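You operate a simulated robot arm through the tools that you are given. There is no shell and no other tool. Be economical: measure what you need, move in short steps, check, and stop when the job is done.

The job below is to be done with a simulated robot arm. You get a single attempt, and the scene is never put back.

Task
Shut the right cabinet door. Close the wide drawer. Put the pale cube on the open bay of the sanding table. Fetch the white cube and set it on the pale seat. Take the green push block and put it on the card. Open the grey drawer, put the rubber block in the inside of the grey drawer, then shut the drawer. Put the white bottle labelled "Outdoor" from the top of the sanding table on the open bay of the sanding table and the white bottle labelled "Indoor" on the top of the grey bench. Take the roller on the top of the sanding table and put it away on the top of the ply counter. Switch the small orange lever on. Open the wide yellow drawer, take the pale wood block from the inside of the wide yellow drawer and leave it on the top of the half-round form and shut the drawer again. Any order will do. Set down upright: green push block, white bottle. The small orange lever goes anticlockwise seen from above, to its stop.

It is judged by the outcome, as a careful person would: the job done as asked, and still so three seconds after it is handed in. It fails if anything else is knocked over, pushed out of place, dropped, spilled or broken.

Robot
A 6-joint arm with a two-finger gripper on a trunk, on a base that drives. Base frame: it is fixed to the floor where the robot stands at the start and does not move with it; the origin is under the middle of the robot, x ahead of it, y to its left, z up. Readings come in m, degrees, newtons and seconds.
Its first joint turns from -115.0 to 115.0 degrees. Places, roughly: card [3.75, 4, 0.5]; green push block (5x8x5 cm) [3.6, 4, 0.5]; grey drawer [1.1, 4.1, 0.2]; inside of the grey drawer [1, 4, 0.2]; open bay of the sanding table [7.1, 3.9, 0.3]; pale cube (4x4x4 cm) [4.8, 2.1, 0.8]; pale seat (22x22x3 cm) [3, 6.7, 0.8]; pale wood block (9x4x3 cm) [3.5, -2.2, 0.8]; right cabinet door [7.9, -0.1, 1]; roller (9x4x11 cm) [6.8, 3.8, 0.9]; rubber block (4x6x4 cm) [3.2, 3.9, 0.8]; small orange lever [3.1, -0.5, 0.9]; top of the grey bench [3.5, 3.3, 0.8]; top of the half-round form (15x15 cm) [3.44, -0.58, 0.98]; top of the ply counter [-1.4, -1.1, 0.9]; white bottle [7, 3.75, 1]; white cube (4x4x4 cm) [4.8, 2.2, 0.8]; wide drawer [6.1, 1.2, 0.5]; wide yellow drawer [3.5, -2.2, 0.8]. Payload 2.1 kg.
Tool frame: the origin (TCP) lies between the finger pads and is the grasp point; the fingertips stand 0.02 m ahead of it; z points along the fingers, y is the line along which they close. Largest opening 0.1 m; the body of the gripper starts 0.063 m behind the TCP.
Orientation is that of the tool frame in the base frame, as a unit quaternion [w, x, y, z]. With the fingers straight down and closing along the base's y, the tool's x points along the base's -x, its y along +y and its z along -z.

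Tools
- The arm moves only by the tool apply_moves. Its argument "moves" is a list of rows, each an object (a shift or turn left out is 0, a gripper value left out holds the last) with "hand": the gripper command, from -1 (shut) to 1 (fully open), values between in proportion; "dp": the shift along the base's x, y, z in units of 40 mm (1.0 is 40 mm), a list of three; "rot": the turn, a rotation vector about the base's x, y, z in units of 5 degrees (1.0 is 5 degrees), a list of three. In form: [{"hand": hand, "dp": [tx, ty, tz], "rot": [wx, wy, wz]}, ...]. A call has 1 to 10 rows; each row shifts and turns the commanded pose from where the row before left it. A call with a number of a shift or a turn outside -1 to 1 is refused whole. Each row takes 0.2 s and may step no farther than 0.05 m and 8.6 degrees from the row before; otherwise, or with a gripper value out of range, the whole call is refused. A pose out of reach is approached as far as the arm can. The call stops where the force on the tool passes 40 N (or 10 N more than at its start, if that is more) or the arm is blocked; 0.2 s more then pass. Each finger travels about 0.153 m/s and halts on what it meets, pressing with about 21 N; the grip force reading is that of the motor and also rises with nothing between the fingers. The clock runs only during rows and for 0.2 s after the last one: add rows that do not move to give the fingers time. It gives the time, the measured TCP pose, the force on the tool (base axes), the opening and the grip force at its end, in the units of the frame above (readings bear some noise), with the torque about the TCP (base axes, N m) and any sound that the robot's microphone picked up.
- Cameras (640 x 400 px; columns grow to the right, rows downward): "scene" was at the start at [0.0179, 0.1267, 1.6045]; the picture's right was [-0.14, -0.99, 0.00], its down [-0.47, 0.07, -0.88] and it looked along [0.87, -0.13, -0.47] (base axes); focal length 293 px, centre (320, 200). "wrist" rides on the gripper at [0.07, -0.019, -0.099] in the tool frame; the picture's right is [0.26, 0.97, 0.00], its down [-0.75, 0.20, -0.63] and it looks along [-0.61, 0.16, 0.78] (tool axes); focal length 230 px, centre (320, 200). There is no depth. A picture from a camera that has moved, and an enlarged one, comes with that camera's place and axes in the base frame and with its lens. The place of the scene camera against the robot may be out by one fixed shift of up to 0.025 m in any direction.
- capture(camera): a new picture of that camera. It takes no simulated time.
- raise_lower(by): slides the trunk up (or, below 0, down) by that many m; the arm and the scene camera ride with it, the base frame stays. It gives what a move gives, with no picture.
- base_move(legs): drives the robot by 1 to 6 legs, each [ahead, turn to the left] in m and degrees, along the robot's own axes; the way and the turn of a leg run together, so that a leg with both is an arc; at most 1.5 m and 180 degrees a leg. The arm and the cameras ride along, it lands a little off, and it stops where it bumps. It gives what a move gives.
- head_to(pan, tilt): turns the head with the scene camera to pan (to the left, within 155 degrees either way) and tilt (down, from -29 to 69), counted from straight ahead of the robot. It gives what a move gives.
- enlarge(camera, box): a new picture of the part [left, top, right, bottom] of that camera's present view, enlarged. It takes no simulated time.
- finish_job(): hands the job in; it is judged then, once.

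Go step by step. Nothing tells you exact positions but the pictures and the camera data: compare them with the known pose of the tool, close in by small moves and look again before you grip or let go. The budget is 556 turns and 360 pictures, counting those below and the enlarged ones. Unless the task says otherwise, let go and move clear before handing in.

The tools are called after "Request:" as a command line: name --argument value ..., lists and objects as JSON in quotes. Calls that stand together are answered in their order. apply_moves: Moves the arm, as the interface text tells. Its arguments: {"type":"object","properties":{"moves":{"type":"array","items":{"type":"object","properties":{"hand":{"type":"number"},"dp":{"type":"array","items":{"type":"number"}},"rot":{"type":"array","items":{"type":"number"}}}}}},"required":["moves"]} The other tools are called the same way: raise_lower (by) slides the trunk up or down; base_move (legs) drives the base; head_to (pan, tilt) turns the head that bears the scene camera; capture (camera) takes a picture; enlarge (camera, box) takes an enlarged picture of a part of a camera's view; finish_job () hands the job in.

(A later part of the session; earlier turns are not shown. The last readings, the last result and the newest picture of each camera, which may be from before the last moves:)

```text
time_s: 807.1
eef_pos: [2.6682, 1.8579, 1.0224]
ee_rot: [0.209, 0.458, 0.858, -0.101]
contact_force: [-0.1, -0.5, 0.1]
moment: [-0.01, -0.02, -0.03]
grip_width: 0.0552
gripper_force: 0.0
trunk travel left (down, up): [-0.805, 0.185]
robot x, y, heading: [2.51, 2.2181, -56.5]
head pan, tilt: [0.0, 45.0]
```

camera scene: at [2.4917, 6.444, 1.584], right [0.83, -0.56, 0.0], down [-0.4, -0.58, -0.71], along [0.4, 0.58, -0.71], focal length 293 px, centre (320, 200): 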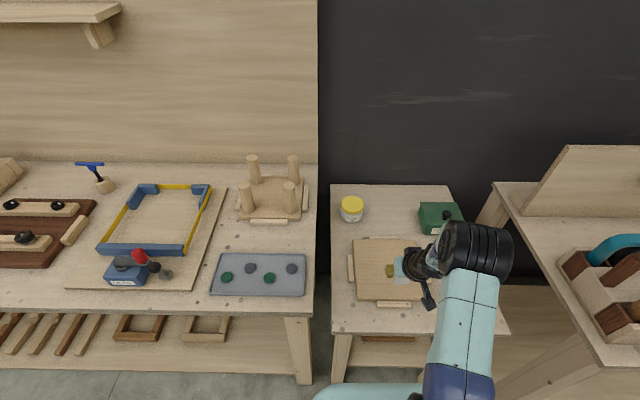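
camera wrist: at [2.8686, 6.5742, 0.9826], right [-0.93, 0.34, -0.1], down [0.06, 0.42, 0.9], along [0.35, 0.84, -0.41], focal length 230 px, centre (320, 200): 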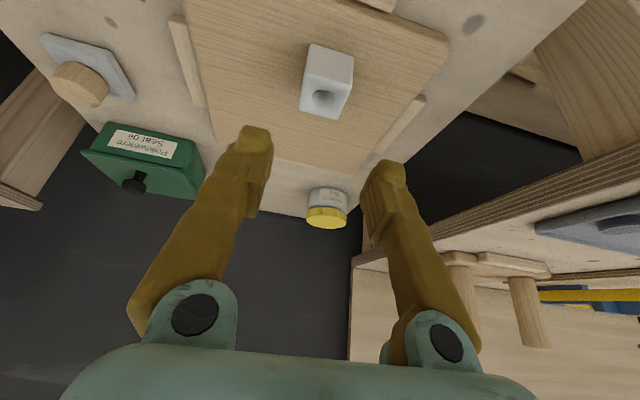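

Request:
base_move --legs '[[0, 39.5], [0.97, 0], [0.95, 0], [0, 72]]'

Request:
head_to --pan -5 --tilt 45

Request:
capture --camera "scene"

```text
time_s: 821.6
eef_pos: [4.607, 1.9145, 1.0233]
ee_rot: [0.202, -0.446, 0.864, 0.115]
contact_force: [-0.4, -0.2, -0.6]
moment: [0.05, -0.01, -0.01]
grip_width: 0.0549
gripper_force: 0.1
trunk travel left (down, up): [-0.805, 0.185]
robot x, y, heading: [4.331, 1.6422, 54.3]
head pan, tilt: [0.0, 45.0]
```

```text
time_s: 822.3
eef_pos: [4.6068, 1.9142, 1.0219]
ee_rot: [0.201, -0.447, 0.864, 0.114]
contact_force: [-0.1, 0.0, 0.2]
moment: [-0.02, -0.01, 0.01]
grip_width: 0.0551
gripper_force: 0.1
trunk travel left (down, up): [-0.805, 0.185]
robot x, y, heading: [4.3306, 1.6398, 54.0]
head pan, tilt: [-5.0, 45.0]
```

```text
113 pictures are left
camera scene: at [4.2229, 1.733, 1.584], right [0.76, -0.65, 0.0], down [-0.46, -0.54, -0.71], along [0.46, 0.54, -0.71], focal length 293 px, centre (320, 200)
```

scene: 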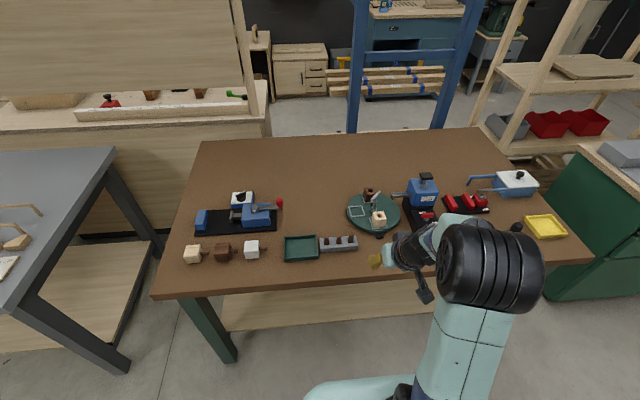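

Pale cube ≈(4.80,2.105); free on both sides. Drive forward 0.2 m and position above it.

Request:
base_move --legs '[[0.2, 0]]'

Request:
apply_moves --moves '[{"hand": 0.3, "dp": [0.5, -0.1, -0.1]}, {"dp": [0.5, -0.1, -0.1]}, {"dp": [0.4, 0.3, -0.1]}, {}]'

Request:
capture --camera "wrist"

```text
time_s: 823.9
eef_pos: [4.7241, 2.0733, 1.0225]
ee_rot: [0.202, -0.446, 0.864, 0.114]
contact_force: [-0.4, 0.8, -0.1]
moment: [-0.04, 0.01, -0.01]
grip_width: 0.0549
gripper_force: 0.0
trunk travel left (down, up): [-0.805, 0.185]
robot x, y, heading: [4.4491, 1.8022, 54.1]
head pan, tilt: [-5.0, 45.0]
```

```text
time_s: 824.9
eef_pos: [4.7788, 2.0763, 1.0094]
ee_rot: [0.201, -0.446, 0.865, 0.115]
contact_force: [-0.3, -0.6, 0.2]
moment: [0.04, 0.0, -0.01]
grip_width: 0.0653
gripper_force: 0.0
trunk travel left (down, up): [-0.805, 0.185]
robot x, y, heading: [4.4496, 1.801, 54.0]
head pan, tilt: [-5.0, 45.0]
```

```text
112 pictures are left
camera wrist: at [4.7341, 1.9777, 1.0657], right [-0.92, 0.37, -0.1], down [0.07, 0.42, 0.9], along [0.38, 0.83, -0.42], focal length 230 px, centre (320, 200)
```

wrist: 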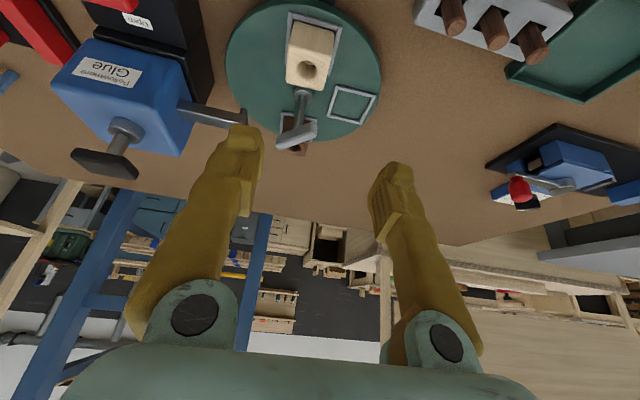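

Request:
apply_moves --moves '[{"dp": [0.32, 0.2, -0.65]}, {"dp": [0.32, 0.2, -0.65]}, {"dp": [0.32, 0.2, -0.65]}, {"dp": [0, 0, -0.5]}, {}]'

Request:
capture --camera "wrist"

```text
time_s: 826.0
eef_pos: [4.8168, 2.1022, 0.9096]
ee_rot: [0.202, -0.446, 0.864, 0.115]
contact_force: [-0.2, 0.0, 0.7]
moment: [0.02, 0.01, 0.0]
grip_width: 0.0649
gripper_force: 0.0
trunk travel left (down, up): [-0.805, 0.185]
robot x, y, heading: [4.4426, 1.7963, 54.0]
head pan, tilt: [-5.0, 45.0]
```

```text
111 pictures are left
camera wrist: at [4.7723, 2.0044, 0.9651], right [-0.92, 0.37, -0.1], down [0.07, 0.42, 0.9], along [0.38, 0.83, -0.42], focal length 230 px, centre (320, 200)
```

wrist: 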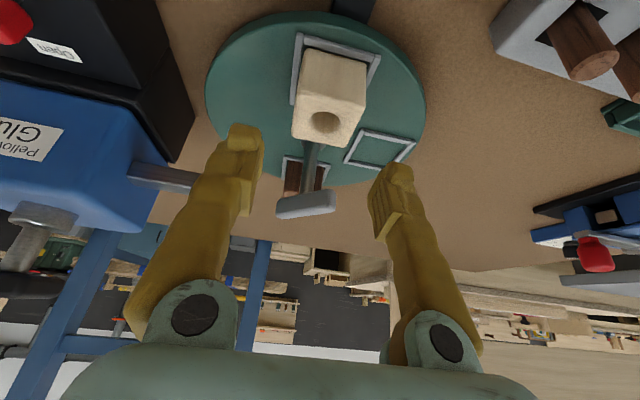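

Request:
apply_moves --moves '[{"hand": 0.2, "dp": [0.05, -0.05, -0.4]}, {"dp": [0, 0, -0.4]}, {"dp": [0, 0, -0.3]}, {}]'

Request:
capture --camera "wrist"

```text
time_s: 827.0
eef_pos: [4.8215, 2.101, 0.8655]
ee_rot: [0.201, -0.446, 0.865, 0.114]
contact_force: [1.0, 0.0, -0.3]
moment: [0.0, -0.04, -0.02]
grip_width: 0.06
gripper_force: 0.2
trunk travel left (down, up): [-0.805, 0.185]
robot x, y, heading: [4.4486, 1.801, 54.1]
head pan, tilt: [-5.0, 45.0]
```

```text
110 pictures are left
camera wrist: at [4.7757, 2.0024, 0.9222], right [-0.92, 0.37, -0.1], down [0.07, 0.42, 0.9], along [0.38, 0.83, -0.42], focal length 230 px, centre (320, 200)
```

wrist: 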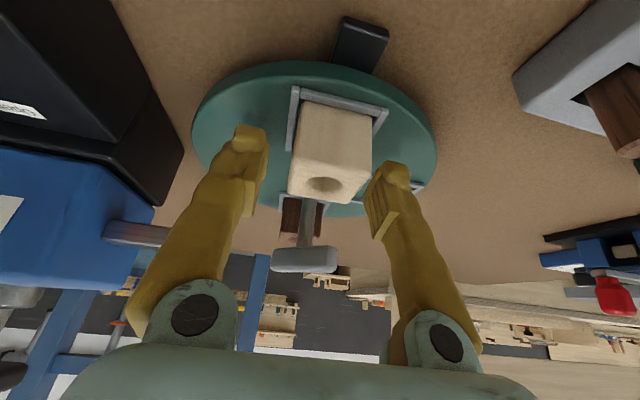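

Request:
apply_moves --moves '[{"dp": [-0.14, 0.1, 0]}, {"dp": [0, 0, -0.25]}, {"hand": -1}, {}, {}, {}]'

Request:
apply_moves --moves '[{"dp": [0, 0, 0.3]}, {"dp": [0, 0, 0.5]}, {"dp": [0, 0, 0.7]}, {"dp": [-0.3, -0.4, 0.8]}, {"dp": [-0.5, -0.6, 0.8]}, {"dp": [-0.5, -0.6, 0.6]}]'

Request:
capture --camera "wrist"

```text
time_s: 828.5
eef_pos: [4.8154, 2.1036, 0.8564]
ee_rot: [0.202, -0.446, 0.864, 0.114]
contact_force: [2.3, 0.7, 3.7]
moment: [0.08, -0.03, -0.06]
grip_width: 0.0389
gripper_force: 21.1
trunk travel left (down, up): [-0.805, 0.185]
robot x, y, heading: [4.4503, 1.8003, 54.1]
head pan, tilt: [-5.0, 45.0]
```

```text
time_s: 829.9
eef_pos: [4.7607, 2.0387, 1.0044]
ee_rot: [0.202, -0.446, 0.864, 0.114]
contact_force: [0.3, -0.1, 0.0]
moment: [0.01, -0.03, 0.03]
grip_width: 0.0385
gripper_force: 21.4
trunk travel left (down, up): [-0.805, 0.185]
robot x, y, heading: [4.4483, 1.7992, 53.7]
head pan, tilt: [-5.0, 45.0]
```

```text
109 pictures are left
camera wrist: at [4.7148, 1.9398, 1.0609], right [-0.92, 0.37, -0.1], down [0.07, 0.42, 0.9], along [0.38, 0.83, -0.42], focal length 230 px, centre (320, 200)
```

wrist: 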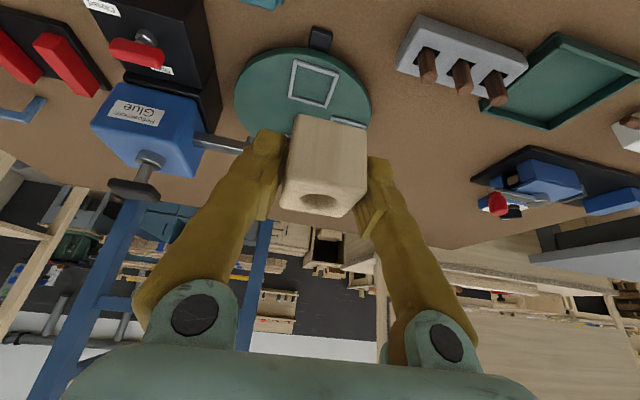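

Pale cube held. Drive the east route round to the sanding table.

Request:
base_move --legs '[[-0.35, 0], [0, -95], [1.5, 0], [0, 35], [0.85, 0], [0.84, 0]]'

```text
time_s: 853.0
eef_pos: [7.3952, 0.1614, 1.0043]
ee_rot: [0.232, 0.05, 0.971, -0.003]
contact_force: [-0.4, -0.5, 0.2]
moment: [-0.04, 0.04, 0.02]
grip_width: 0.0388
gripper_force: 20.9
trunk travel left (down, up): [-0.805, 0.185]
robot x, y, heading: [7.0312, 0.3136, -6.1]
head pan, tilt: [-5.0, 45.0]
```

Request:
base_move --legs '[[0, 87.5], [1.05, 0], [1.0, 0], [0, 60.5], [1.3, 0], [0, -86.5]]'

Request:
head_to --pan 0 --tilt 40

Request:
capture --camera "scene"

```text
time_s: 879.4
eef_pos: [6.5846, 3.3305, 1.0037]
ee_rot: [0.201, -0.457, 0.859, 0.116]
contact_force: [-1.0, 0.4, -0.3]
moment: [0.01, 0.0, 0.02]
grip_width: 0.0388
gripper_force: 21.0
trunk travel left (down, up): [-0.805, 0.185]
robot x, y, heading: [6.2787, 3.0825, 55.5]
head pan, tilt: [-5.0, 45.0]
```

```text
time_s: 880.1
eef_pos: [6.5841, 3.3322, 1.005]
ee_rot: [0.2, -0.457, 0.858, 0.118]
contact_force: [0.5, -0.3, 0.2]
moment: [-0.05, 0.02, -0.01]
grip_width: 0.0387
gripper_force: 21.2
trunk travel left (down, up): [-0.805, 0.185]
robot x, y, heading: [6.2771, 3.0857, 55.6]
head pan, tilt: [0.0, 40.0]
```

```text
108 pictures are left
camera scene: at [6.1632, 3.1825, 1.5912], right [0.83, -0.56, 0.0], down [-0.36, -0.53, -0.77], along [0.43, 0.63, -0.64], focal length 293 px, centre (320, 200)
```

scene: 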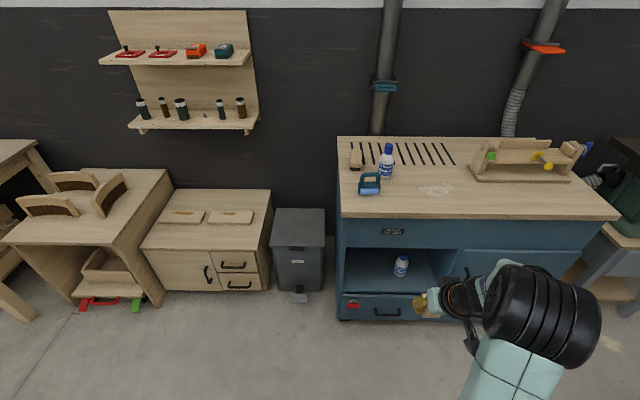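

Bay reachable straight ahead. Lower the trunk to bay height and check alignment.

Request:
raise_lower --by -0.4

Request:
raise_lower --by -0.2

Request:
base_move --legs '[[0.25, 0]]'

Request:
capture --camera "scene"

Request:
capture --camera "wrist"

```text
time_s: 883.9
eef_pos: [6.5847, 3.3317, 0.6036]
ee_rot: [0.2, -0.457, 0.859, 0.117]
contact_force: [-0.3, -0.4, 0.0]
moment: [0.01, 0.01, 0.0]
grip_width: 0.0388
gripper_force: 21.1
trunk travel left (down, up): [-0.405, 0.585]
robot x, y, heading: [6.2784, 3.0812, 55.7]
head pan, tilt: [0.0, 40.0]
```

```text
time_s: 886.1
eef_pos: [6.5848, 3.3306, 0.4043]
ee_rot: [0.201, -0.457, 0.858, 0.117]
contact_force: [0.9, -0.3, -0.9]
moment: [-0.01, 0.01, 0.0]
grip_width: 0.0388
gripper_force: 21.2
trunk travel left (down, up): [-0.205, 0.785]
robot x, y, heading: [6.2728, 3.0842, 55.7]
head pan, tilt: [0.0, 40.0]
```

```text
time_s: 887.9
eef_pos: [6.7251, 3.5419, 0.4041]
ee_rot: [0.2, -0.461, 0.857, 0.117]
contact_force: [-0.2, 0.8, 0.0]
moment: [0.0, 0.02, -0.02]
grip_width: 0.0388
gripper_force: 21.2
trunk travel left (down, up): [-0.205, 0.785]
robot x, y, heading: [6.4159, 3.2932, 56.3]
head pan, tilt: [0.0, 40.0]
```

```text
107 pictures are left
camera scene: at [6.3044, 3.3909, 0.9913], right [0.83, -0.56, 0.0], down [-0.36, -0.53, -0.77], along [0.43, 0.64, -0.64], focal length 293 px, centre (320, 200)
```

scene: 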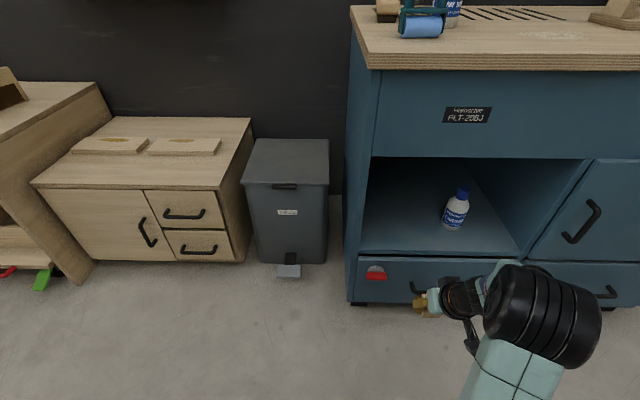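

```text
106 pictures are left
camera wrist: at [6.6826, 3.4418, 0.4603], right [-0.94, 0.34, -0.1], down [0.06, 0.42, 0.9], along [0.35, 0.84, -0.42], focal length 230 px, centre (320, 200)
```

wrist: 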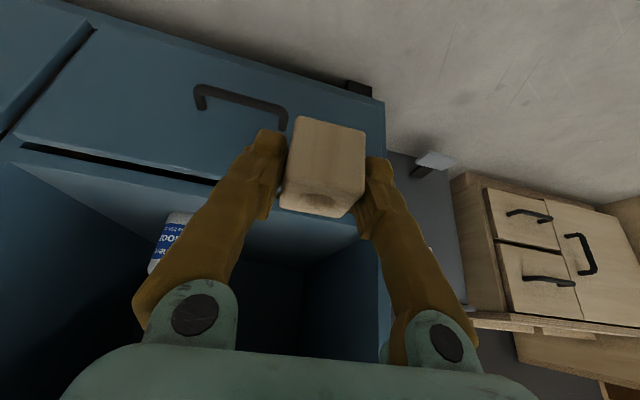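

Aligned between the left wall and the bottle. Drive in 0.3 m.

Request:
base_move --legs '[[0.15, 0]]'

Request:
capture --camera "scene"

Request:
base_move --legs '[[0.14, 0]]'

Request:
capture --camera "scene"

Request:
capture --camera "wrist"

```text
time_s: 889.3
eef_pos: [6.808, 3.6629, 0.4043]
ee_rot: [0.201, -0.459, 0.858, 0.117]
contact_force: [-0.4, -0.5, -0.7]
moment: [0.01, 0.01, 0.04]
grip_width: 0.0388
gripper_force: 20.8
trunk travel left (down, up): [-0.205, 0.785]
robot x, y, heading: [6.499, 3.4121, 55.9]
head pan, tilt: [0.0, 40.0]
```

```text
105 pictures are left
camera scene: at [6.387, 3.5132, 0.9913], right [0.83, -0.56, 0.0], down [-0.36, -0.53, -0.77], along [0.43, 0.63, -0.64], focal length 293 px, centre (320, 200)
```

scene: 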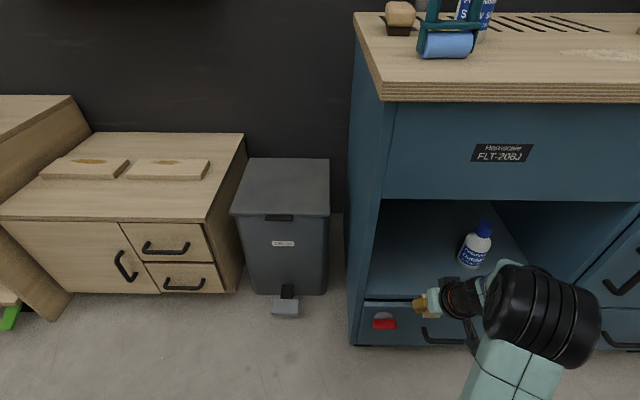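

```text
time_s: 890.6
eef_pos: [6.8862, 3.7789, 0.4038]
ee_rot: [0.201, -0.459, 0.857, 0.117]
contact_force: [0.2, 0.4, -0.5]
moment: [-0.01, 0.02, -0.02]
grip_width: 0.0387
gripper_force: 20.8
trunk travel left (down, up): [-0.205, 0.785]
robot x, y, heading: [6.5755, 3.5282, 55.9]
head pan, tilt: [0.0, 40.0]
```

```text
104 pictures are left
camera scene: at [6.4656, 3.6294, 0.9913], right [0.83, -0.56, 0.0], down [-0.36, -0.53, -0.77], along [0.43, 0.63, -0.64], focal length 293 px, centre (320, 200)
```

scene: 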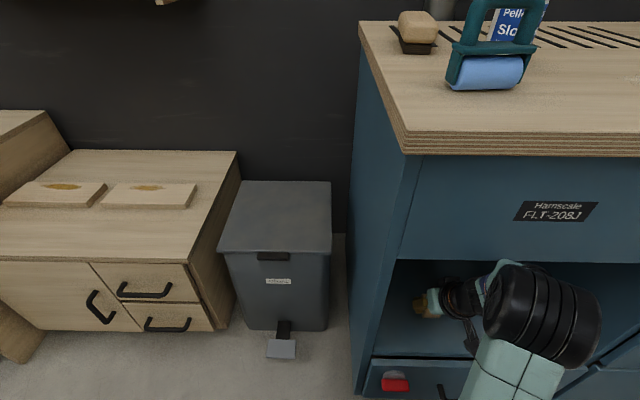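

```text
103 pictures are left
camera wrist: at [6.8438, 3.6799, 0.4603], right [-0.94, 0.34, -0.1], down [0.06, 0.42, 0.9], along [0.35, 0.84, -0.42], focal length 230 px, centre (320, 200)
```

wrist: 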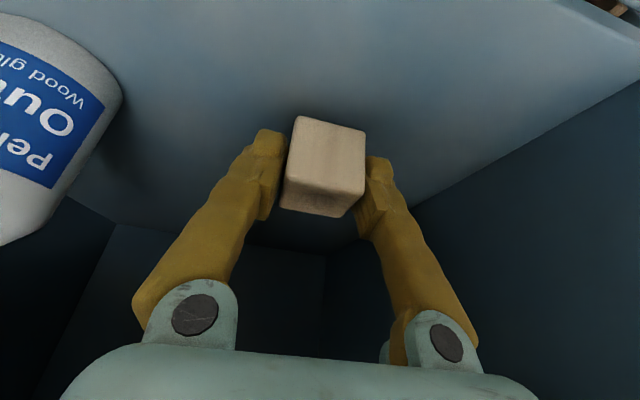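

Inside the bay, clear of the bottle. Lower to the floor.

Request:
apply_moves --moves '[{"dp": [0, 0, -0.4]}, {"dp": [0, 0, -0.3]}, {"dp": [0, 0, -0.15]}, {}]'

Request:
apply_moves --moves '[{"dp": [0, 0, -0.12]}, {"dp": [0, 0, -0.12]}, {}]'

```text
time_s: 891.6
eef_pos: [6.8875, 3.7787, 0.3727]
ee_rot: [0.202, -0.459, 0.857, 0.117]
contact_force: [5.3, 0.7, 20.1]
moment: [0.13, -0.2, -0.06]
grip_width: 0.0389
gripper_force: 20.8
trunk travel left (down, up): [-0.205, 0.785]
robot x, y, heading: [6.578, 3.5301, 55.9]
head pan, tilt: [0.0, 40.0]
```

```text
time_s: 892.2
eef_pos: [6.888, 3.7776, 0.3676]
ee_rot: [0.205, -0.459, 0.856, 0.119]
contact_force: [-7.9, -5.7, 29.5]
moment: [-0.49, -0.04, -0.23]
grip_width: 0.0384
gripper_force: 20.8
trunk travel left (down, up): [-0.205, 0.785]
robot x, y, heading: [6.5802, 3.5309, 55.9]
head pan, tilt: [0.0, 40.0]
stopped in row 2: the force on the tool passed its limit at 46 N (the readings are from after the stop); the commanded pose is now the measured one
```

Contact. Ease up, release, lift slightly and look.

Request:
apply_moves --moves '[{"dp": [0, 0, 0.15]}, {"hand": 0}, {"hand": 0.3}, {}]'

Request:
capture --camera "wrist"

```text
time_s: 893.2
eef_pos: [6.8875, 3.7781, 0.3692]
ee_rot: [0.202, -0.46, 0.857, 0.118]
contact_force: [0.5, -0.7, -0.7]
moment: [0.0, -0.01, 0.01]
grip_width: 0.065
gripper_force: 0.1
trunk travel left (down, up): [-0.205, 0.785]
robot x, y, heading: [6.5797, 3.5309, 55.7]
head pan, tilt: [0.0, 40.0]
```

```text
102 pictures are left
camera wrist: at [6.8452, 3.6791, 0.4254], right [-0.93, 0.34, -0.1], down [0.05, 0.42, 0.9], along [0.35, 0.84, -0.41], focal length 230 px, centre (320, 200)
```

wrist: 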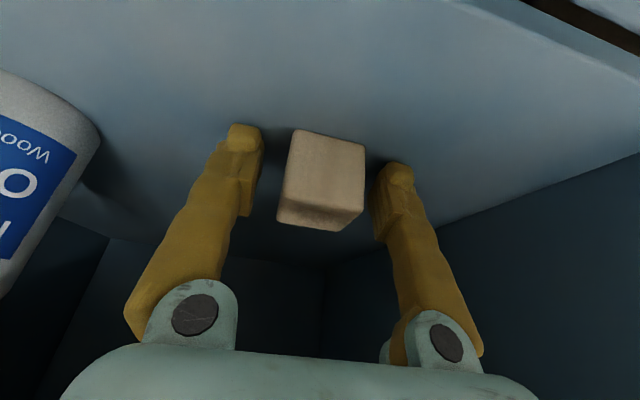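

Request:
apply_moves --moves '[{"dp": [0, 0, 0.5]}, {"dp": [0, 0, 0.7]}, {"dp": [0, 0, 0.4]}, {}]'

Request:
base_move --legs '[[-0.45, 0]]'

Request:
capture --camera "scene"

```text
time_s: 894.2
eef_pos: [6.8879, 3.7792, 0.4344]
ee_rot: [0.202, -0.458, 0.857, 0.117]
contact_force: [0.9, 0.6, 0.2]
moment: [0.0, 0.01, 0.0]
grip_width: 0.0649
gripper_force: 0.1
trunk travel left (down, up): [-0.205, 0.785]
robot x, y, heading: [6.5805, 3.5311, 55.9]
head pan, tilt: [0.0, 40.0]
```

```text
time_s: 896.9
eef_pos: [6.6316, 3.3998, 0.4329]
ee_rot: [0.201, -0.462, 0.856, 0.118]
contact_force: [-0.7, -0.3, 0.2]
moment: [0.01, 0.0, -0.02]
grip_width: 0.0648
gripper_force: 0.0
trunk travel left (down, up): [-0.205, 0.785]
robot x, y, heading: [6.3267, 3.1504, 56.2]
head pan, tilt: [0.0, 40.0]
```

```text
101 pictures are left
camera scene: at [6.2095, 3.2486, 0.9913], right [0.83, -0.56, 0.0], down [-0.36, -0.53, -0.77], along [0.43, 0.64, -0.64], focal length 293 px, centre (320, 200)
```

scene: 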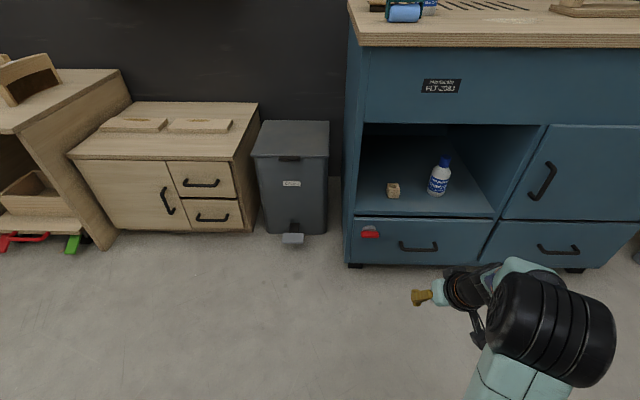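

Pale cube and Outdoor are both in the bay. Last item: the roller. Raise the trunk, straighten the tool and yaw 90° to grip its handle across.

Request:
raise_lower --by 0.4

Request:
raise_lower --by 0.25

Request:
apply_moves --moves '[{"hand": 1, "rot": [-0.99, 0.66, 0], "dp": [-0.2, -0.3, 0]}, {"rot": [-0.99, 0.66, 0], "dp": [-0.2, -0.3, 0]}, {"rot": [-0.99, 0.66, 0], "dp": [-0.2, -0.3, 0]}, {"rot": [-0.99, 0.66, 0], "dp": [-0.2, -0.3, 0]}, {"rot": [-0.4, 0.26, 0]}, {"rot": [0, 0, -1]}, {"rot": [0, 0, -1]}, {"rot": [0, 0, -1]}, {"rot": [0, 0, -1]}, {"rot": [0, 0, -1]}]'

Request:
apply_moves --moves '[{"rot": [0, 0, -1]}, {"rot": [0, 0, -1]}, {"rot": [0, 0, -1]}, {"rot": [0, 0, -1]}, {"rot": [0, 0, -1]}, {"rot": [0, 0, -1]}, {"rot": [0, 0, -1]}, {"rot": [0, 0, -1]}, {"rot": [0, 0, -1]}, {"rot": [0, 0, -1]}]'

Request:
apply_moves --moves '[{"rot": [0, 0, -1]}, {"rot": [0, 0, -1]}, {"rot": [0, 0, -1]}]'

Request:
capture --camera "scene"

Request:
capture --camera "wrist"

```text
time_s: 900.8
eef_pos: [6.6299, 3.4004, 0.8333]
ee_rot: [0.201, -0.462, 0.856, 0.118]
contact_force: [-0.1, -0.6, -0.2]
moment: [-0.01, 0.03, 0.05]
grip_width: 0.0648
gripper_force: 0.1
trunk travel left (down, up): [-0.605, 0.385]
robot x, y, heading: [6.3238, 3.1531, 56.1]
head pan, tilt: [0.0, 40.0]
```

```text
time_s: 903.3
eef_pos: [6.6312, 3.4004, 1.0835]
ee_rot: [0.202, -0.462, 0.856, 0.117]
contact_force: [0.1, -0.1, -0.2]
moment: [-0.01, -0.02, -0.03]
grip_width: 0.065
gripper_force: 0.1
trunk travel left (down, up): [-0.855, 0.135]
robot x, y, heading: [6.3228, 3.1495, 56.1]
head pan, tilt: [0.0, 40.0]
```

```text
time_s: 905.5
eef_pos: [6.5855, 3.3254, 1.0189]
ee_rot: [0.07, -0.271, 0.959, 0.05]
contact_force: [0.2, 0.7, -1.2]
moment: [0.0, 0.0, -0.01]
grip_width: 0.0999
gripper_force: 0.0
out of reach, approached as far as the arm can: row 3, 4, 6, 7, 8, 9, 10
trunk travel left (down, up): [-0.855, 0.135]
robot x, y, heading: [6.3241, 3.147, 56.1]
head pan, tilt: [0.0, 40.0]
```

```text
time_s: 907.7
eef_pos: [6.5956, 3.1642, 1.0012]
ee_rot: [0.082, 0.158, 0.984, 0.015]
contact_force: [0.6, -0.9, 0.0]
moment: [0.02, -0.01, -0.03]
grip_width: 0.1001
gripper_force: 0.0
out of reach, approached as far as the arm can: row 1, 2, 3, 4, 5, 6, 7, 8, 9, 10
trunk travel left (down, up): [-0.855, 0.135]
robot x, y, heading: [6.3253, 3.1517, 56.1]
head pan, tilt: [0.0, 40.0]
```

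```text
time_s: 908.5
eef_pos: [6.5759, 3.105, 1.0018]
ee_rot: [0.084, 0.286, 0.955, 0.004]
contact_force: [-0.2, -0.6, 0.4]
moment: [-0.03, 0.0, 0.04]
grip_width: 0.0998
gripper_force: 0.1
out of reach, approached as far as the arm can: row 1, 2, 3
trunk travel left (down, up): [-0.855, 0.135]
robot x, y, heading: [6.324, 3.1469, 56.5]
head pan, tilt: [0.0, 40.0]
```

```text
100 pictures are left
camera scene: at [6.209, 3.2482, 1.6413], right [0.83, -0.56, 0.0], down [-0.36, -0.53, -0.77], along [0.43, 0.64, -0.64], focal length 293 px, centre (320, 200)
```

scene: 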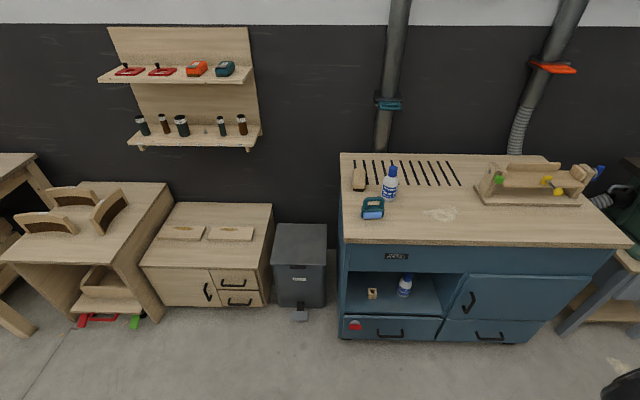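

```text
99 pictures are left
camera wrist: at [6.4923, 3.1322, 1.0874], right [0.32, 0.95, 0.01], down [0.63, -0.22, 0.75], along [0.71, -0.23, -0.66], focal length 230 px, centre (320, 200)
```

wrist: 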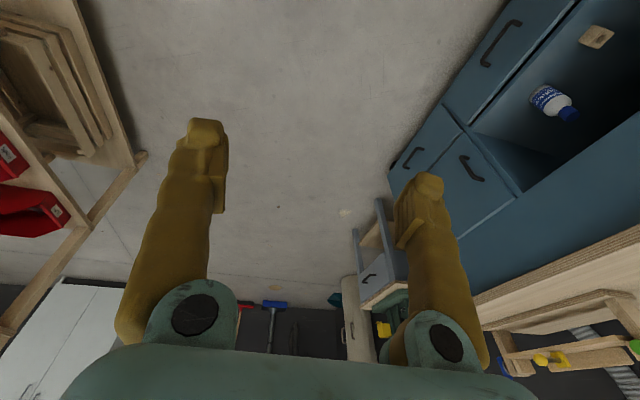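

The wrist was too close to the body for that yaw; move the TCP forward to a comfortable radius.

Request:
apply_moves --moves '[{"dp": [0.1, 0.9, 0]}, {"dp": [0.1, 0.9, 0]}, {"dp": [0.1, 0.9, 0]}, {"dp": [0.1, 0.9, 0]}, {"dp": [0.1, 0.9, 0]}, {"dp": [0.1, 0.9, 0]}, {"dp": [0.1, 0.9, 0]}, {"dp": [0.1, 0.9, 0]}, {}]'

Request:
capture --camera "wrist"

```text
time_s: 910.5
eef_pos: [6.6197, 3.3678, 1.0054]
ee_rot: [0.081, 0.287, 0.954, 0.001]
contact_force: [0.1, 0.5, 1.1]
moment: [0.02, 0.0, 0.02]
grip_width: 0.0998
gripper_force: 0.0
out of reach, approached as far as the arm can: row 1, 2, 3, 4, 5
trunk travel left (down, up): [-0.855, 0.135]
robot x, y, heading: [6.328, 3.15, 56.2]
head pan, tilt: [0.0, 40.0]
```

```text
98 pictures are left
camera wrist: at [6.5369, 3.3956, 1.0915], right [0.32, 0.95, 0.01], down [0.63, -0.22, 0.75], along [0.71, -0.23, -0.66], focal length 230 px, centre (320, 200)
```

wrist: 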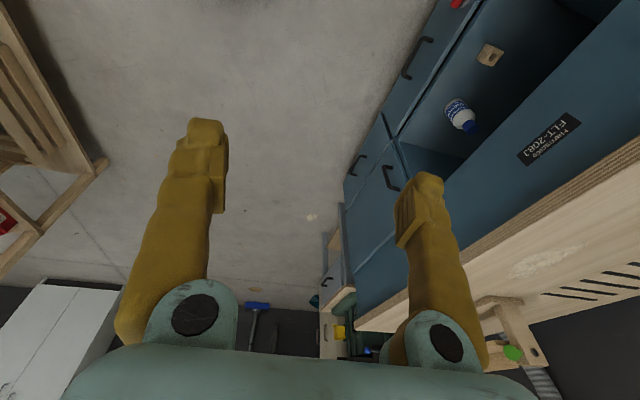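

Now straighten the tool, raise it, shift left to the roller's line and drive closer.

Request:
apply_moves --moves '[{"rot": [0.26, 0.89, 0], "dp": [-0.4, 0.3, 0.4]}, {"rot": [0.26, 0.89, 0], "dp": [-0.4, 0.3, 0.4]}, {"dp": [-0.4, 0.3, 0.4]}, {"dp": [-0.35, 0.2, 0.3]}, {}]'

Request:
base_move --legs '[[0.38, 0]]'

Request:
capture --camera "wrist"

Request:
capture --camera "scene"

```text
time_s: 911.7
eef_pos: [6.5569, 3.4147, 1.0656]
ee_rot: [0.001, 0.288, 0.958, 0.0]
contact_force: [-0.4, 0.2, -0.2]
moment: [-0.01, 0.02, 0.02]
grip_width: 0.1001
gripper_force: 0.0
trunk travel left (down, up): [-0.855, 0.135]
robot x, y, heading: [6.323, 3.1526, 56.1]
head pan, tilt: [0.0, 40.0]
```

```text
time_s: 914.2
eef_pos: [6.7672, 3.739, 1.0663]
ee_rot: [0.001, 0.281, 0.96, 0.001]
contact_force: [0.2, -0.5, -0.4]
moment: [0.02, -0.01, -0.04]
grip_width: 0.0999
gripper_force: 0.0
trunk travel left (down, up): [-0.855, 0.135]
robot x, y, heading: [6.5406, 3.4745, 56.8]
head pan, tilt: [0.0, 40.0]
```

```text
97 pictures are left
camera wrist: at [6.6981, 3.7617, 1.1643], right [0.31, 0.95, 0.0], down [0.74, -0.24, 0.63], along [0.6, -0.19, -0.78], focal length 230 px, centre (320, 200)
```

wrist: 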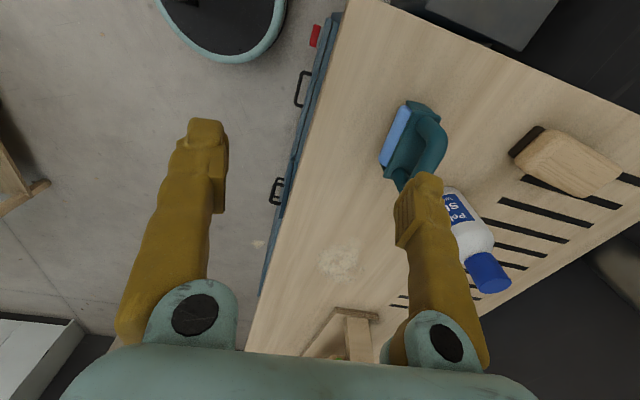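

```text
96 pictures are left
camera scene: at [6.4211, 3.5701, 1.6413], right [0.84, -0.55, 0.0], down [-0.35, -0.54, -0.77], along [0.42, 0.64, -0.64], focal length 293 px, centre (320, 200)
```

scene: 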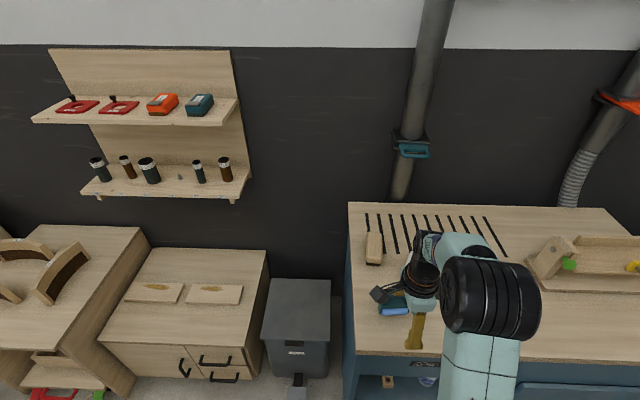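

Handle is ~0.11 m further ahead. Advance 8 cm and re-view from above.

Request:
base_move --legs '[[0.08, 0]]'

Request:
apply_moves --moves '[{"dp": [0.4, 0.5, 0]}, {}]'

Request:
capture --camera "wrist"

Request:
enlarge --camera "scene" --box '[340, 220, 500, 380]'

```text
time_s: 915.2
eef_pos: [6.8044, 3.7963, 1.0702]
ee_rot: [0.003, 0.283, 0.959, 0.007]
contact_force: [0.8, 0.4, -0.3]
moment: [0.0, 0.0, 0.0]
grip_width: 0.0998
gripper_force: 0.1
trunk travel left (down, up): [-0.855, 0.135]
robot x, y, heading: [6.5838, 3.5374, 56.6]
head pan, tilt: [0.0, 40.0]
```

```text
time_s: 915.8
eef_pos: [6.8218, 3.8218, 1.0664]
ee_rot: [0.002, 0.283, 0.959, 0.003]
contact_force: [-0.2, -0.4, -0.1]
moment: [0.07, -0.01, -0.05]
grip_width: 0.1001
gripper_force: 0.0
trunk travel left (down, up): [-0.855, 0.135]
robot x, y, heading: [6.5822, 3.5424, 56.8]
head pan, tilt: [0.0, 40.0]
```

```text
95 pictures are left
camera wrist: at [6.7537, 3.8438, 1.1662], right [0.31, 0.95, 0.01], down [0.74, -0.24, 0.63], along [0.6, -0.19, -0.77], focal length 230 px, centre (320, 200)
```

wrist: 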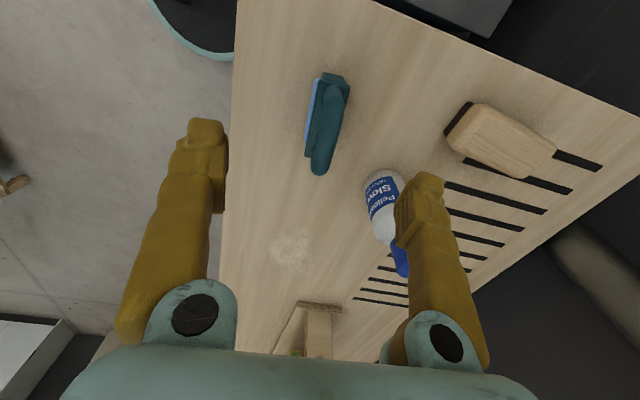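

```text
2.50 times, centred on (420, 300) of scene
camera zoom: at [6.4624, 3.6335, 1.6414], right [0.84, -0.55, 0.0], down [-0.35, -0.54, -0.77], along [0.42, 0.64, -0.64], focal length 733 px, centre (70, -50)
```

zoom: 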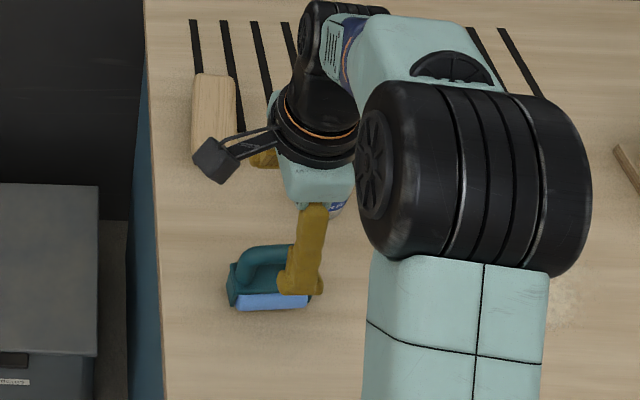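

I'm right above the handle bar (≈(6.82,3.828), z≈0.985). Narrow fingers and descend.

Request:
apply_moves --moves '[{"hand": 0.2, "dp": [0, 0.12, -0.5]}, {"dp": [0, 0, -0.6]}, {"dp": [0, 0, -0.5]}, {}]'

Request:
capture --camera "wrist"

Request:
enlarge --camera "scene" --box '[340, 220, 500, 380]'

```text
time_s: 916.8
eef_pos: [6.8281, 3.8303, 1.0025]
ee_rot: [0.002, 0.283, 0.959, 0.001]
contact_force: [0.9, 0.2, -0.9]
moment: [-0.03, 0.0, -0.01]
grip_width: 0.0601
gripper_force: 0.0
trunk travel left (down, up): [-0.855, 0.135]
robot x, y, heading: [6.5822, 3.5457, 56.7]
head pan, tilt: [0.0, 40.0]
```

```text
93 pictures are left
camera wrist: at [6.7569, 3.8517, 1.101], right [0.31, 0.95, 0.0], down [0.74, -0.24, 0.63], along [0.6, -0.19, -0.78], focal length 230 px, centre (320, 200)
```

wrist: 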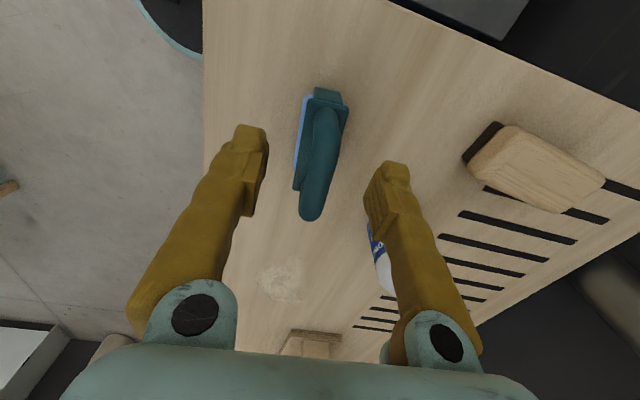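

```text
2.50 times, centred on (420, 300) of scene
camera zoom: at [6.4651, 3.6379, 1.6412], right [0.84, -0.55, 0.0], down [-0.35, -0.54, -0.77], along [0.42, 0.64, -0.64], focal length 733 px, centre (70, -50)
```

zoom: 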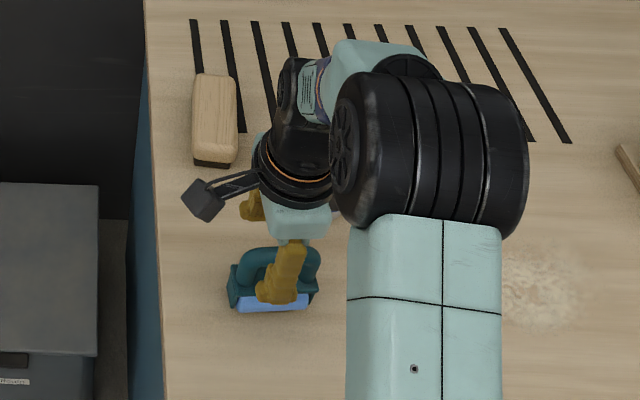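

Request:
apply_moves --moves '[{"dp": [0, 0, -0.3]}, {"dp": [0, 0, -0.2]}, {"hand": -1}, {}, {}, {}]'

Request:
apply_moves --moves '[{"dp": [0, 0, 0.3]}, {"dp": [0, 0, 0.5]}, {"dp": [0, 0, 0.6]}, {}]'

Request:
capture --camera "wrist"

Request:
enlarge --camera "scene" --box '[340, 220, 500, 380]'

```text
time_s: 918.2
eef_pos: [6.827, 3.8309, 0.981]
ee_rot: [0.001, 0.283, 0.959, 0.002]
contact_force: [0.2, -0.3, -0.2]
moment: [0.03, 0.07, 0.02]
grip_width: 0.0167
gripper_force: 20.9
trunk travel left (down, up): [-0.855, 0.135]
robot x, y, heading: [6.5771, 3.5431, 56.8]
head pan, tilt: [0.0, 40.0]
```

```text
time_s: 919.2
eef_pos: [6.8249, 3.8297, 1.0371]
ee_rot: [0.001, 0.282, 0.959, 0.002]
contact_force: [-0.9, -0.7, -1.5]
moment: [-0.01, 0.05, 0.02]
grip_width: 0.0166
gripper_force: 20.7
trunk travel left (down, up): [-0.855, 0.135]
robot x, y, heading: [6.579, 3.5404, 56.5]
head pan, tilt: [0.0, 40.0]
```

```text
91 pictures are left
camera wrist: at [6.756, 3.8512, 1.1366], right [0.31, 0.95, 0.0], down [0.74, -0.24, 0.63], along [0.6, -0.19, -0.78], focal length 230 px, centre (320, 200)
```

wrist: 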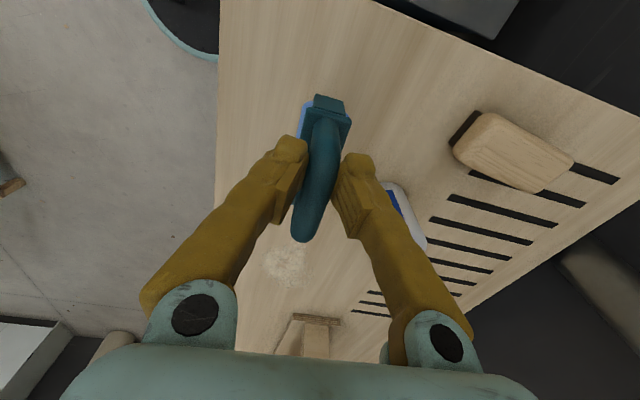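

```text
2.50 times, centred on (420, 300) of scene
camera zoom: at [6.4656, 3.6381, 1.6412], right [0.84, -0.55, 0.0], down [-0.35, -0.54, -0.77], along [0.42, 0.64, -0.64], focal length 733 px, centre (70, -50)
```

zoom: 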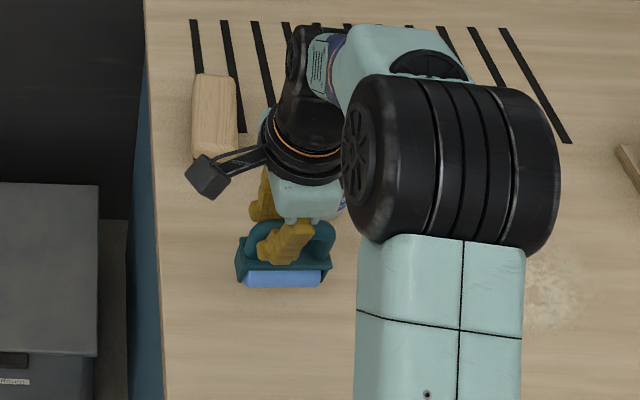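

Roller held by its handle. Lift a bit and drive the west route toward the ply counter.

Request:
apply_moves --moves '[{"dp": [0, 0, 0.7]}, {"dp": [0, 0, 0.7]}, {}]'

Request:
base_move --legs '[[-0.5, 0], [0, 89.5], [1.5, 0], [1.5, 0], [0, 16], [1.1, 0]]'

```text
time_s: 920.0
eef_pos: [6.8256, 3.8291, 1.0954]
ee_rot: [0.002, 0.282, 0.959, 0.001]
contact_force: [0.7, 0.5, -1.8]
moment: [-0.04, 0.03, 0.02]
grip_width: 0.0163
gripper_force: 21.5
trunk travel left (down, up): [-0.855, 0.135]
robot x, y, heading: [6.5773, 3.5403, 57.2]
head pan, tilt: [0.0, 40.0]
```

```text
time_s: 947.2
eef_pos: [2.4484, 5.4114, 1.0971]
ee_rot: [0.0, -0.577, 0.817, 0.002]
contact_force: [0.2, 0.6, -2.3]
moment: [-0.01, -0.02, -0.01]
grip_width: 0.0159
gripper_force: 20.3
trunk travel left (down, up): [-0.855, 0.135]
robot x, y, heading: [2.7814, 5.2431, 160.1]
head pan, tilt: [0.0, 40.0]
```

Request:
base_move --legs '[[0, 70.5], [1.15, 0], [0, 39.5], [1.25, 0], [0, -9.5], [1.4, 0]]'

```text
time_s: 971.2
eef_pos: [1.7947, 1.3363, 1.0976]
ee_rot: [0.002, 0.996, -0.087, -0.001]
contact_force: [0.0, -0.7, -1.9]
moment: [0.02, -0.01, 0.04]
grip_width: 0.0107
gripper_force: 21.5
trunk travel left (down, up): [-0.855, 0.135]
robot x, y, heading: [1.9075, 1.6949, -100.2]
head pan, tilt: [0.0, 40.0]
```

The grip width has shrunk—check that the roller isn't slipping.

Request:
capture --camera "wrist"

Request:
head_to --pan -10 --tilt 50

Request:
capture --camera "scene"

```text
89 pictures are left
camera wrist: at [1.8675, 1.3431, 1.1956], right [0.09, -1.0, 0.0], down [-0.77, -0.07, 0.63], along [-0.63, -0.06, -0.78], focal length 230 px, centre (320, 200)
```

wrist: 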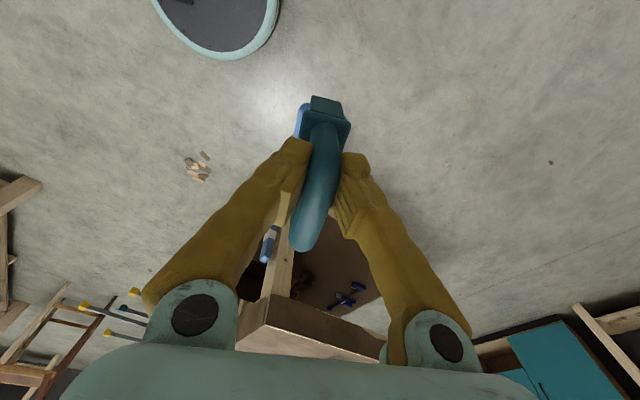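

```text
time_s: 971.9
eef_pos: [1.7951, 1.3355, 1.0982]
ee_rot: [0.002, 0.996, -0.086, -0.001]
contact_force: [-0.2, -0.2, -3.0]
moment: [-0.01, -0.02, 0.02]
grip_width: 0.0106
gripper_force: 20.6
trunk travel left (down, up): [-0.855, 0.135]
robot x, y, heading: [1.9102, 1.697, -100.2]
head pan, tilt: [-10.0, 50.0]
```

```text
88 pictures are left
camera scene: at [2.0172, 1.6576, 1.6271], right [-0.94, 0.35, 0.0], down [0.27, 0.72, -0.64], along [-0.22, -0.6, -0.77], focal length 293 px, centre (320, 200)
```

scene: 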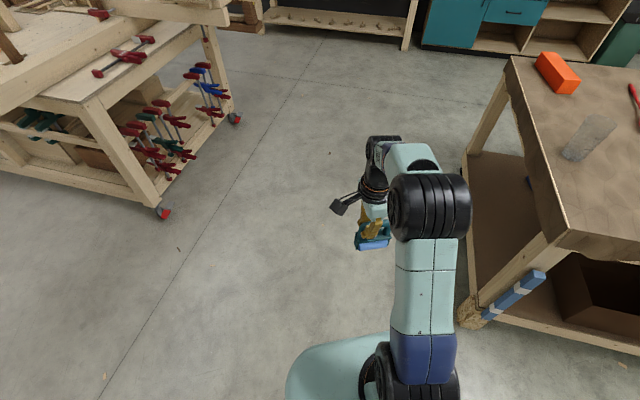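

The bar has crept down toward the fingertips. I'll set the roller down on the free floor right here by lowering the trunk, then re-grip it more securely.

Request:
raise_lower --by -0.4

Request:
raise_lower --by -0.4

Request:
apply_moves --moves '[{"dp": [0, 0, -0.9]}, {"dp": [0, 0, -0.9]}]'

```text
time_s: 975.8
eef_pos: [1.7957, 1.3357, 0.6974]
ee_rot: [0.001, 0.996, -0.088, -0.001]
contact_force: [0.3, 0.1, -3.0]
moment: [0.0, -0.02, 0.0]
grip_width: 0.0104
gripper_force: 21.1
trunk travel left (down, up): [-0.455, 0.535]
robot x, y, heading: [1.9083, 1.6973, -100.3]
head pan, tilt: [-10.0, 50.0]
```

```text
time_s: 979.6
eef_pos: [1.7955, 1.3362, 0.2965]
ee_rot: [0.002, 0.996, -0.087, -0.002]
contact_force: [-0.4, -0.8, -1.9]
moment: [-0.04, -0.03, 0.02]
grip_width: 0.0101
gripper_force: 21.0
trunk travel left (down, up): [-0.055, 0.935]
robot x, y, heading: [1.9086, 1.699, -100.4]
head pan, tilt: [-10.0, 50.0]
```

```text
time_s: 980.2
eef_pos: [1.7949, 1.3345, 0.2232]
ee_rot: [0.001, 0.996, -0.087, -0.001]
contact_force: [-0.7, 0.7, -2.2]
moment: [-0.01, -0.03, -0.03]
grip_width: 0.01
gripper_force: 20.8
trunk travel left (down, up): [-0.055, 0.935]
robot x, y, heading: [1.9075, 1.6955, -100.3]
head pan, tilt: [-10.0, 50.0]
```

Request:
apply_moves --moves '[{"dp": [0, 0, -0.9]}, {"dp": [0, 0, -0.9]}, {}]'

Request:
capture --camera "wrist"

Request:
enlarge --camera "scene" --box '[300, 160, 480, 320]'

```text
time_s: 981.0
eef_pos: [1.7934, 1.3365, 0.1533]
ee_rot: [0.002, 0.996, -0.087, -0.002]
contact_force: [0.1, 0.3, -1.7]
moment: [0.04, 0.0, -0.03]
grip_width: 0.0099
gripper_force: 21.3
trunk travel left (down, up): [-0.055, 0.935]
robot x, y, heading: [1.9105, 1.6977, -100.4]
head pan, tilt: [-10.0, 50.0]
```

```text
87 pictures are left
camera wrist: at [1.8656, 1.3431, 0.2504], right [0.09, -1.0, 0.0], down [-0.77, -0.07, 0.63], along [-0.63, -0.06, -0.78], focal length 230 px, centre (320, 200)
```

wrist: 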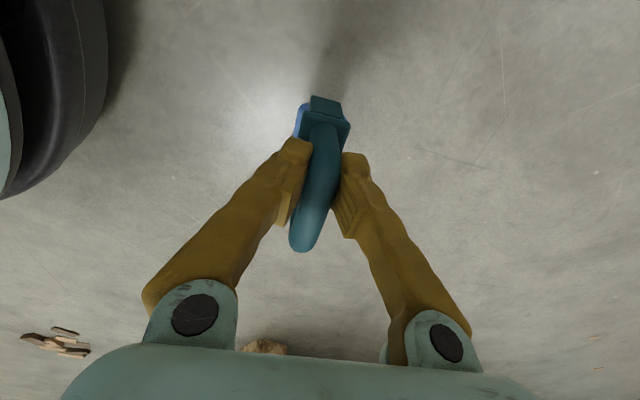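

```text
2.50 times, centred on (390, 240) of scene
camera zoom: at [2.0172, 1.658, 0.8271], right [-0.94, 0.35, 0.0], down [0.27, 0.72, -0.64], along [-0.22, -0.6, -0.77], focal length 733 px, centre (145, 100)
```

zoom: 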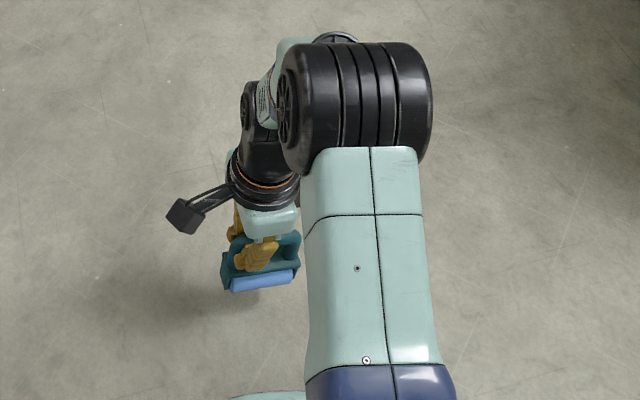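

Request:
apply_moves --moves '[{"dp": [0, 0, -0.4]}, {"dp": [0, 0, -0.4]}, {"dp": [0, 0, -0.3]}, {}]'

Request:
apply_moves --moves '[{"dp": [0, 0, -0.2]}, {"dp": [0, 0, -0.2]}, {}]'

```text
time_s: 982.0
eef_pos: [1.7955, 1.3373, 0.1088]
ee_rot: [0.002, 0.996, -0.087, -0.001]
contact_force: [-0.2, 0.5, -1.7]
moment: [-0.02, -0.01, -0.01]
grip_width: 0.0099
gripper_force: 21.0
trunk travel left (down, up): [-0.055, 0.935]
robot x, y, heading: [1.9106, 1.6977, -100.3]
head pan, tilt: [-10.0, 50.0]
```

```text
time_s: 982.8
eef_pos: [1.794, 1.3366, 0.0934]
ee_rot: [0.002, 0.996, -0.087, -0.001]
contact_force: [1.4, 0.5, 1.6]
moment: [0.01, 0.03, -0.02]
grip_width: 0.0095
gripper_force: 21.2
trunk travel left (down, up): [-0.055, 0.935]
robot x, y, heading: [1.9072, 1.6946, -100.3]
head pan, tilt: [-10.0, 50.0]
```

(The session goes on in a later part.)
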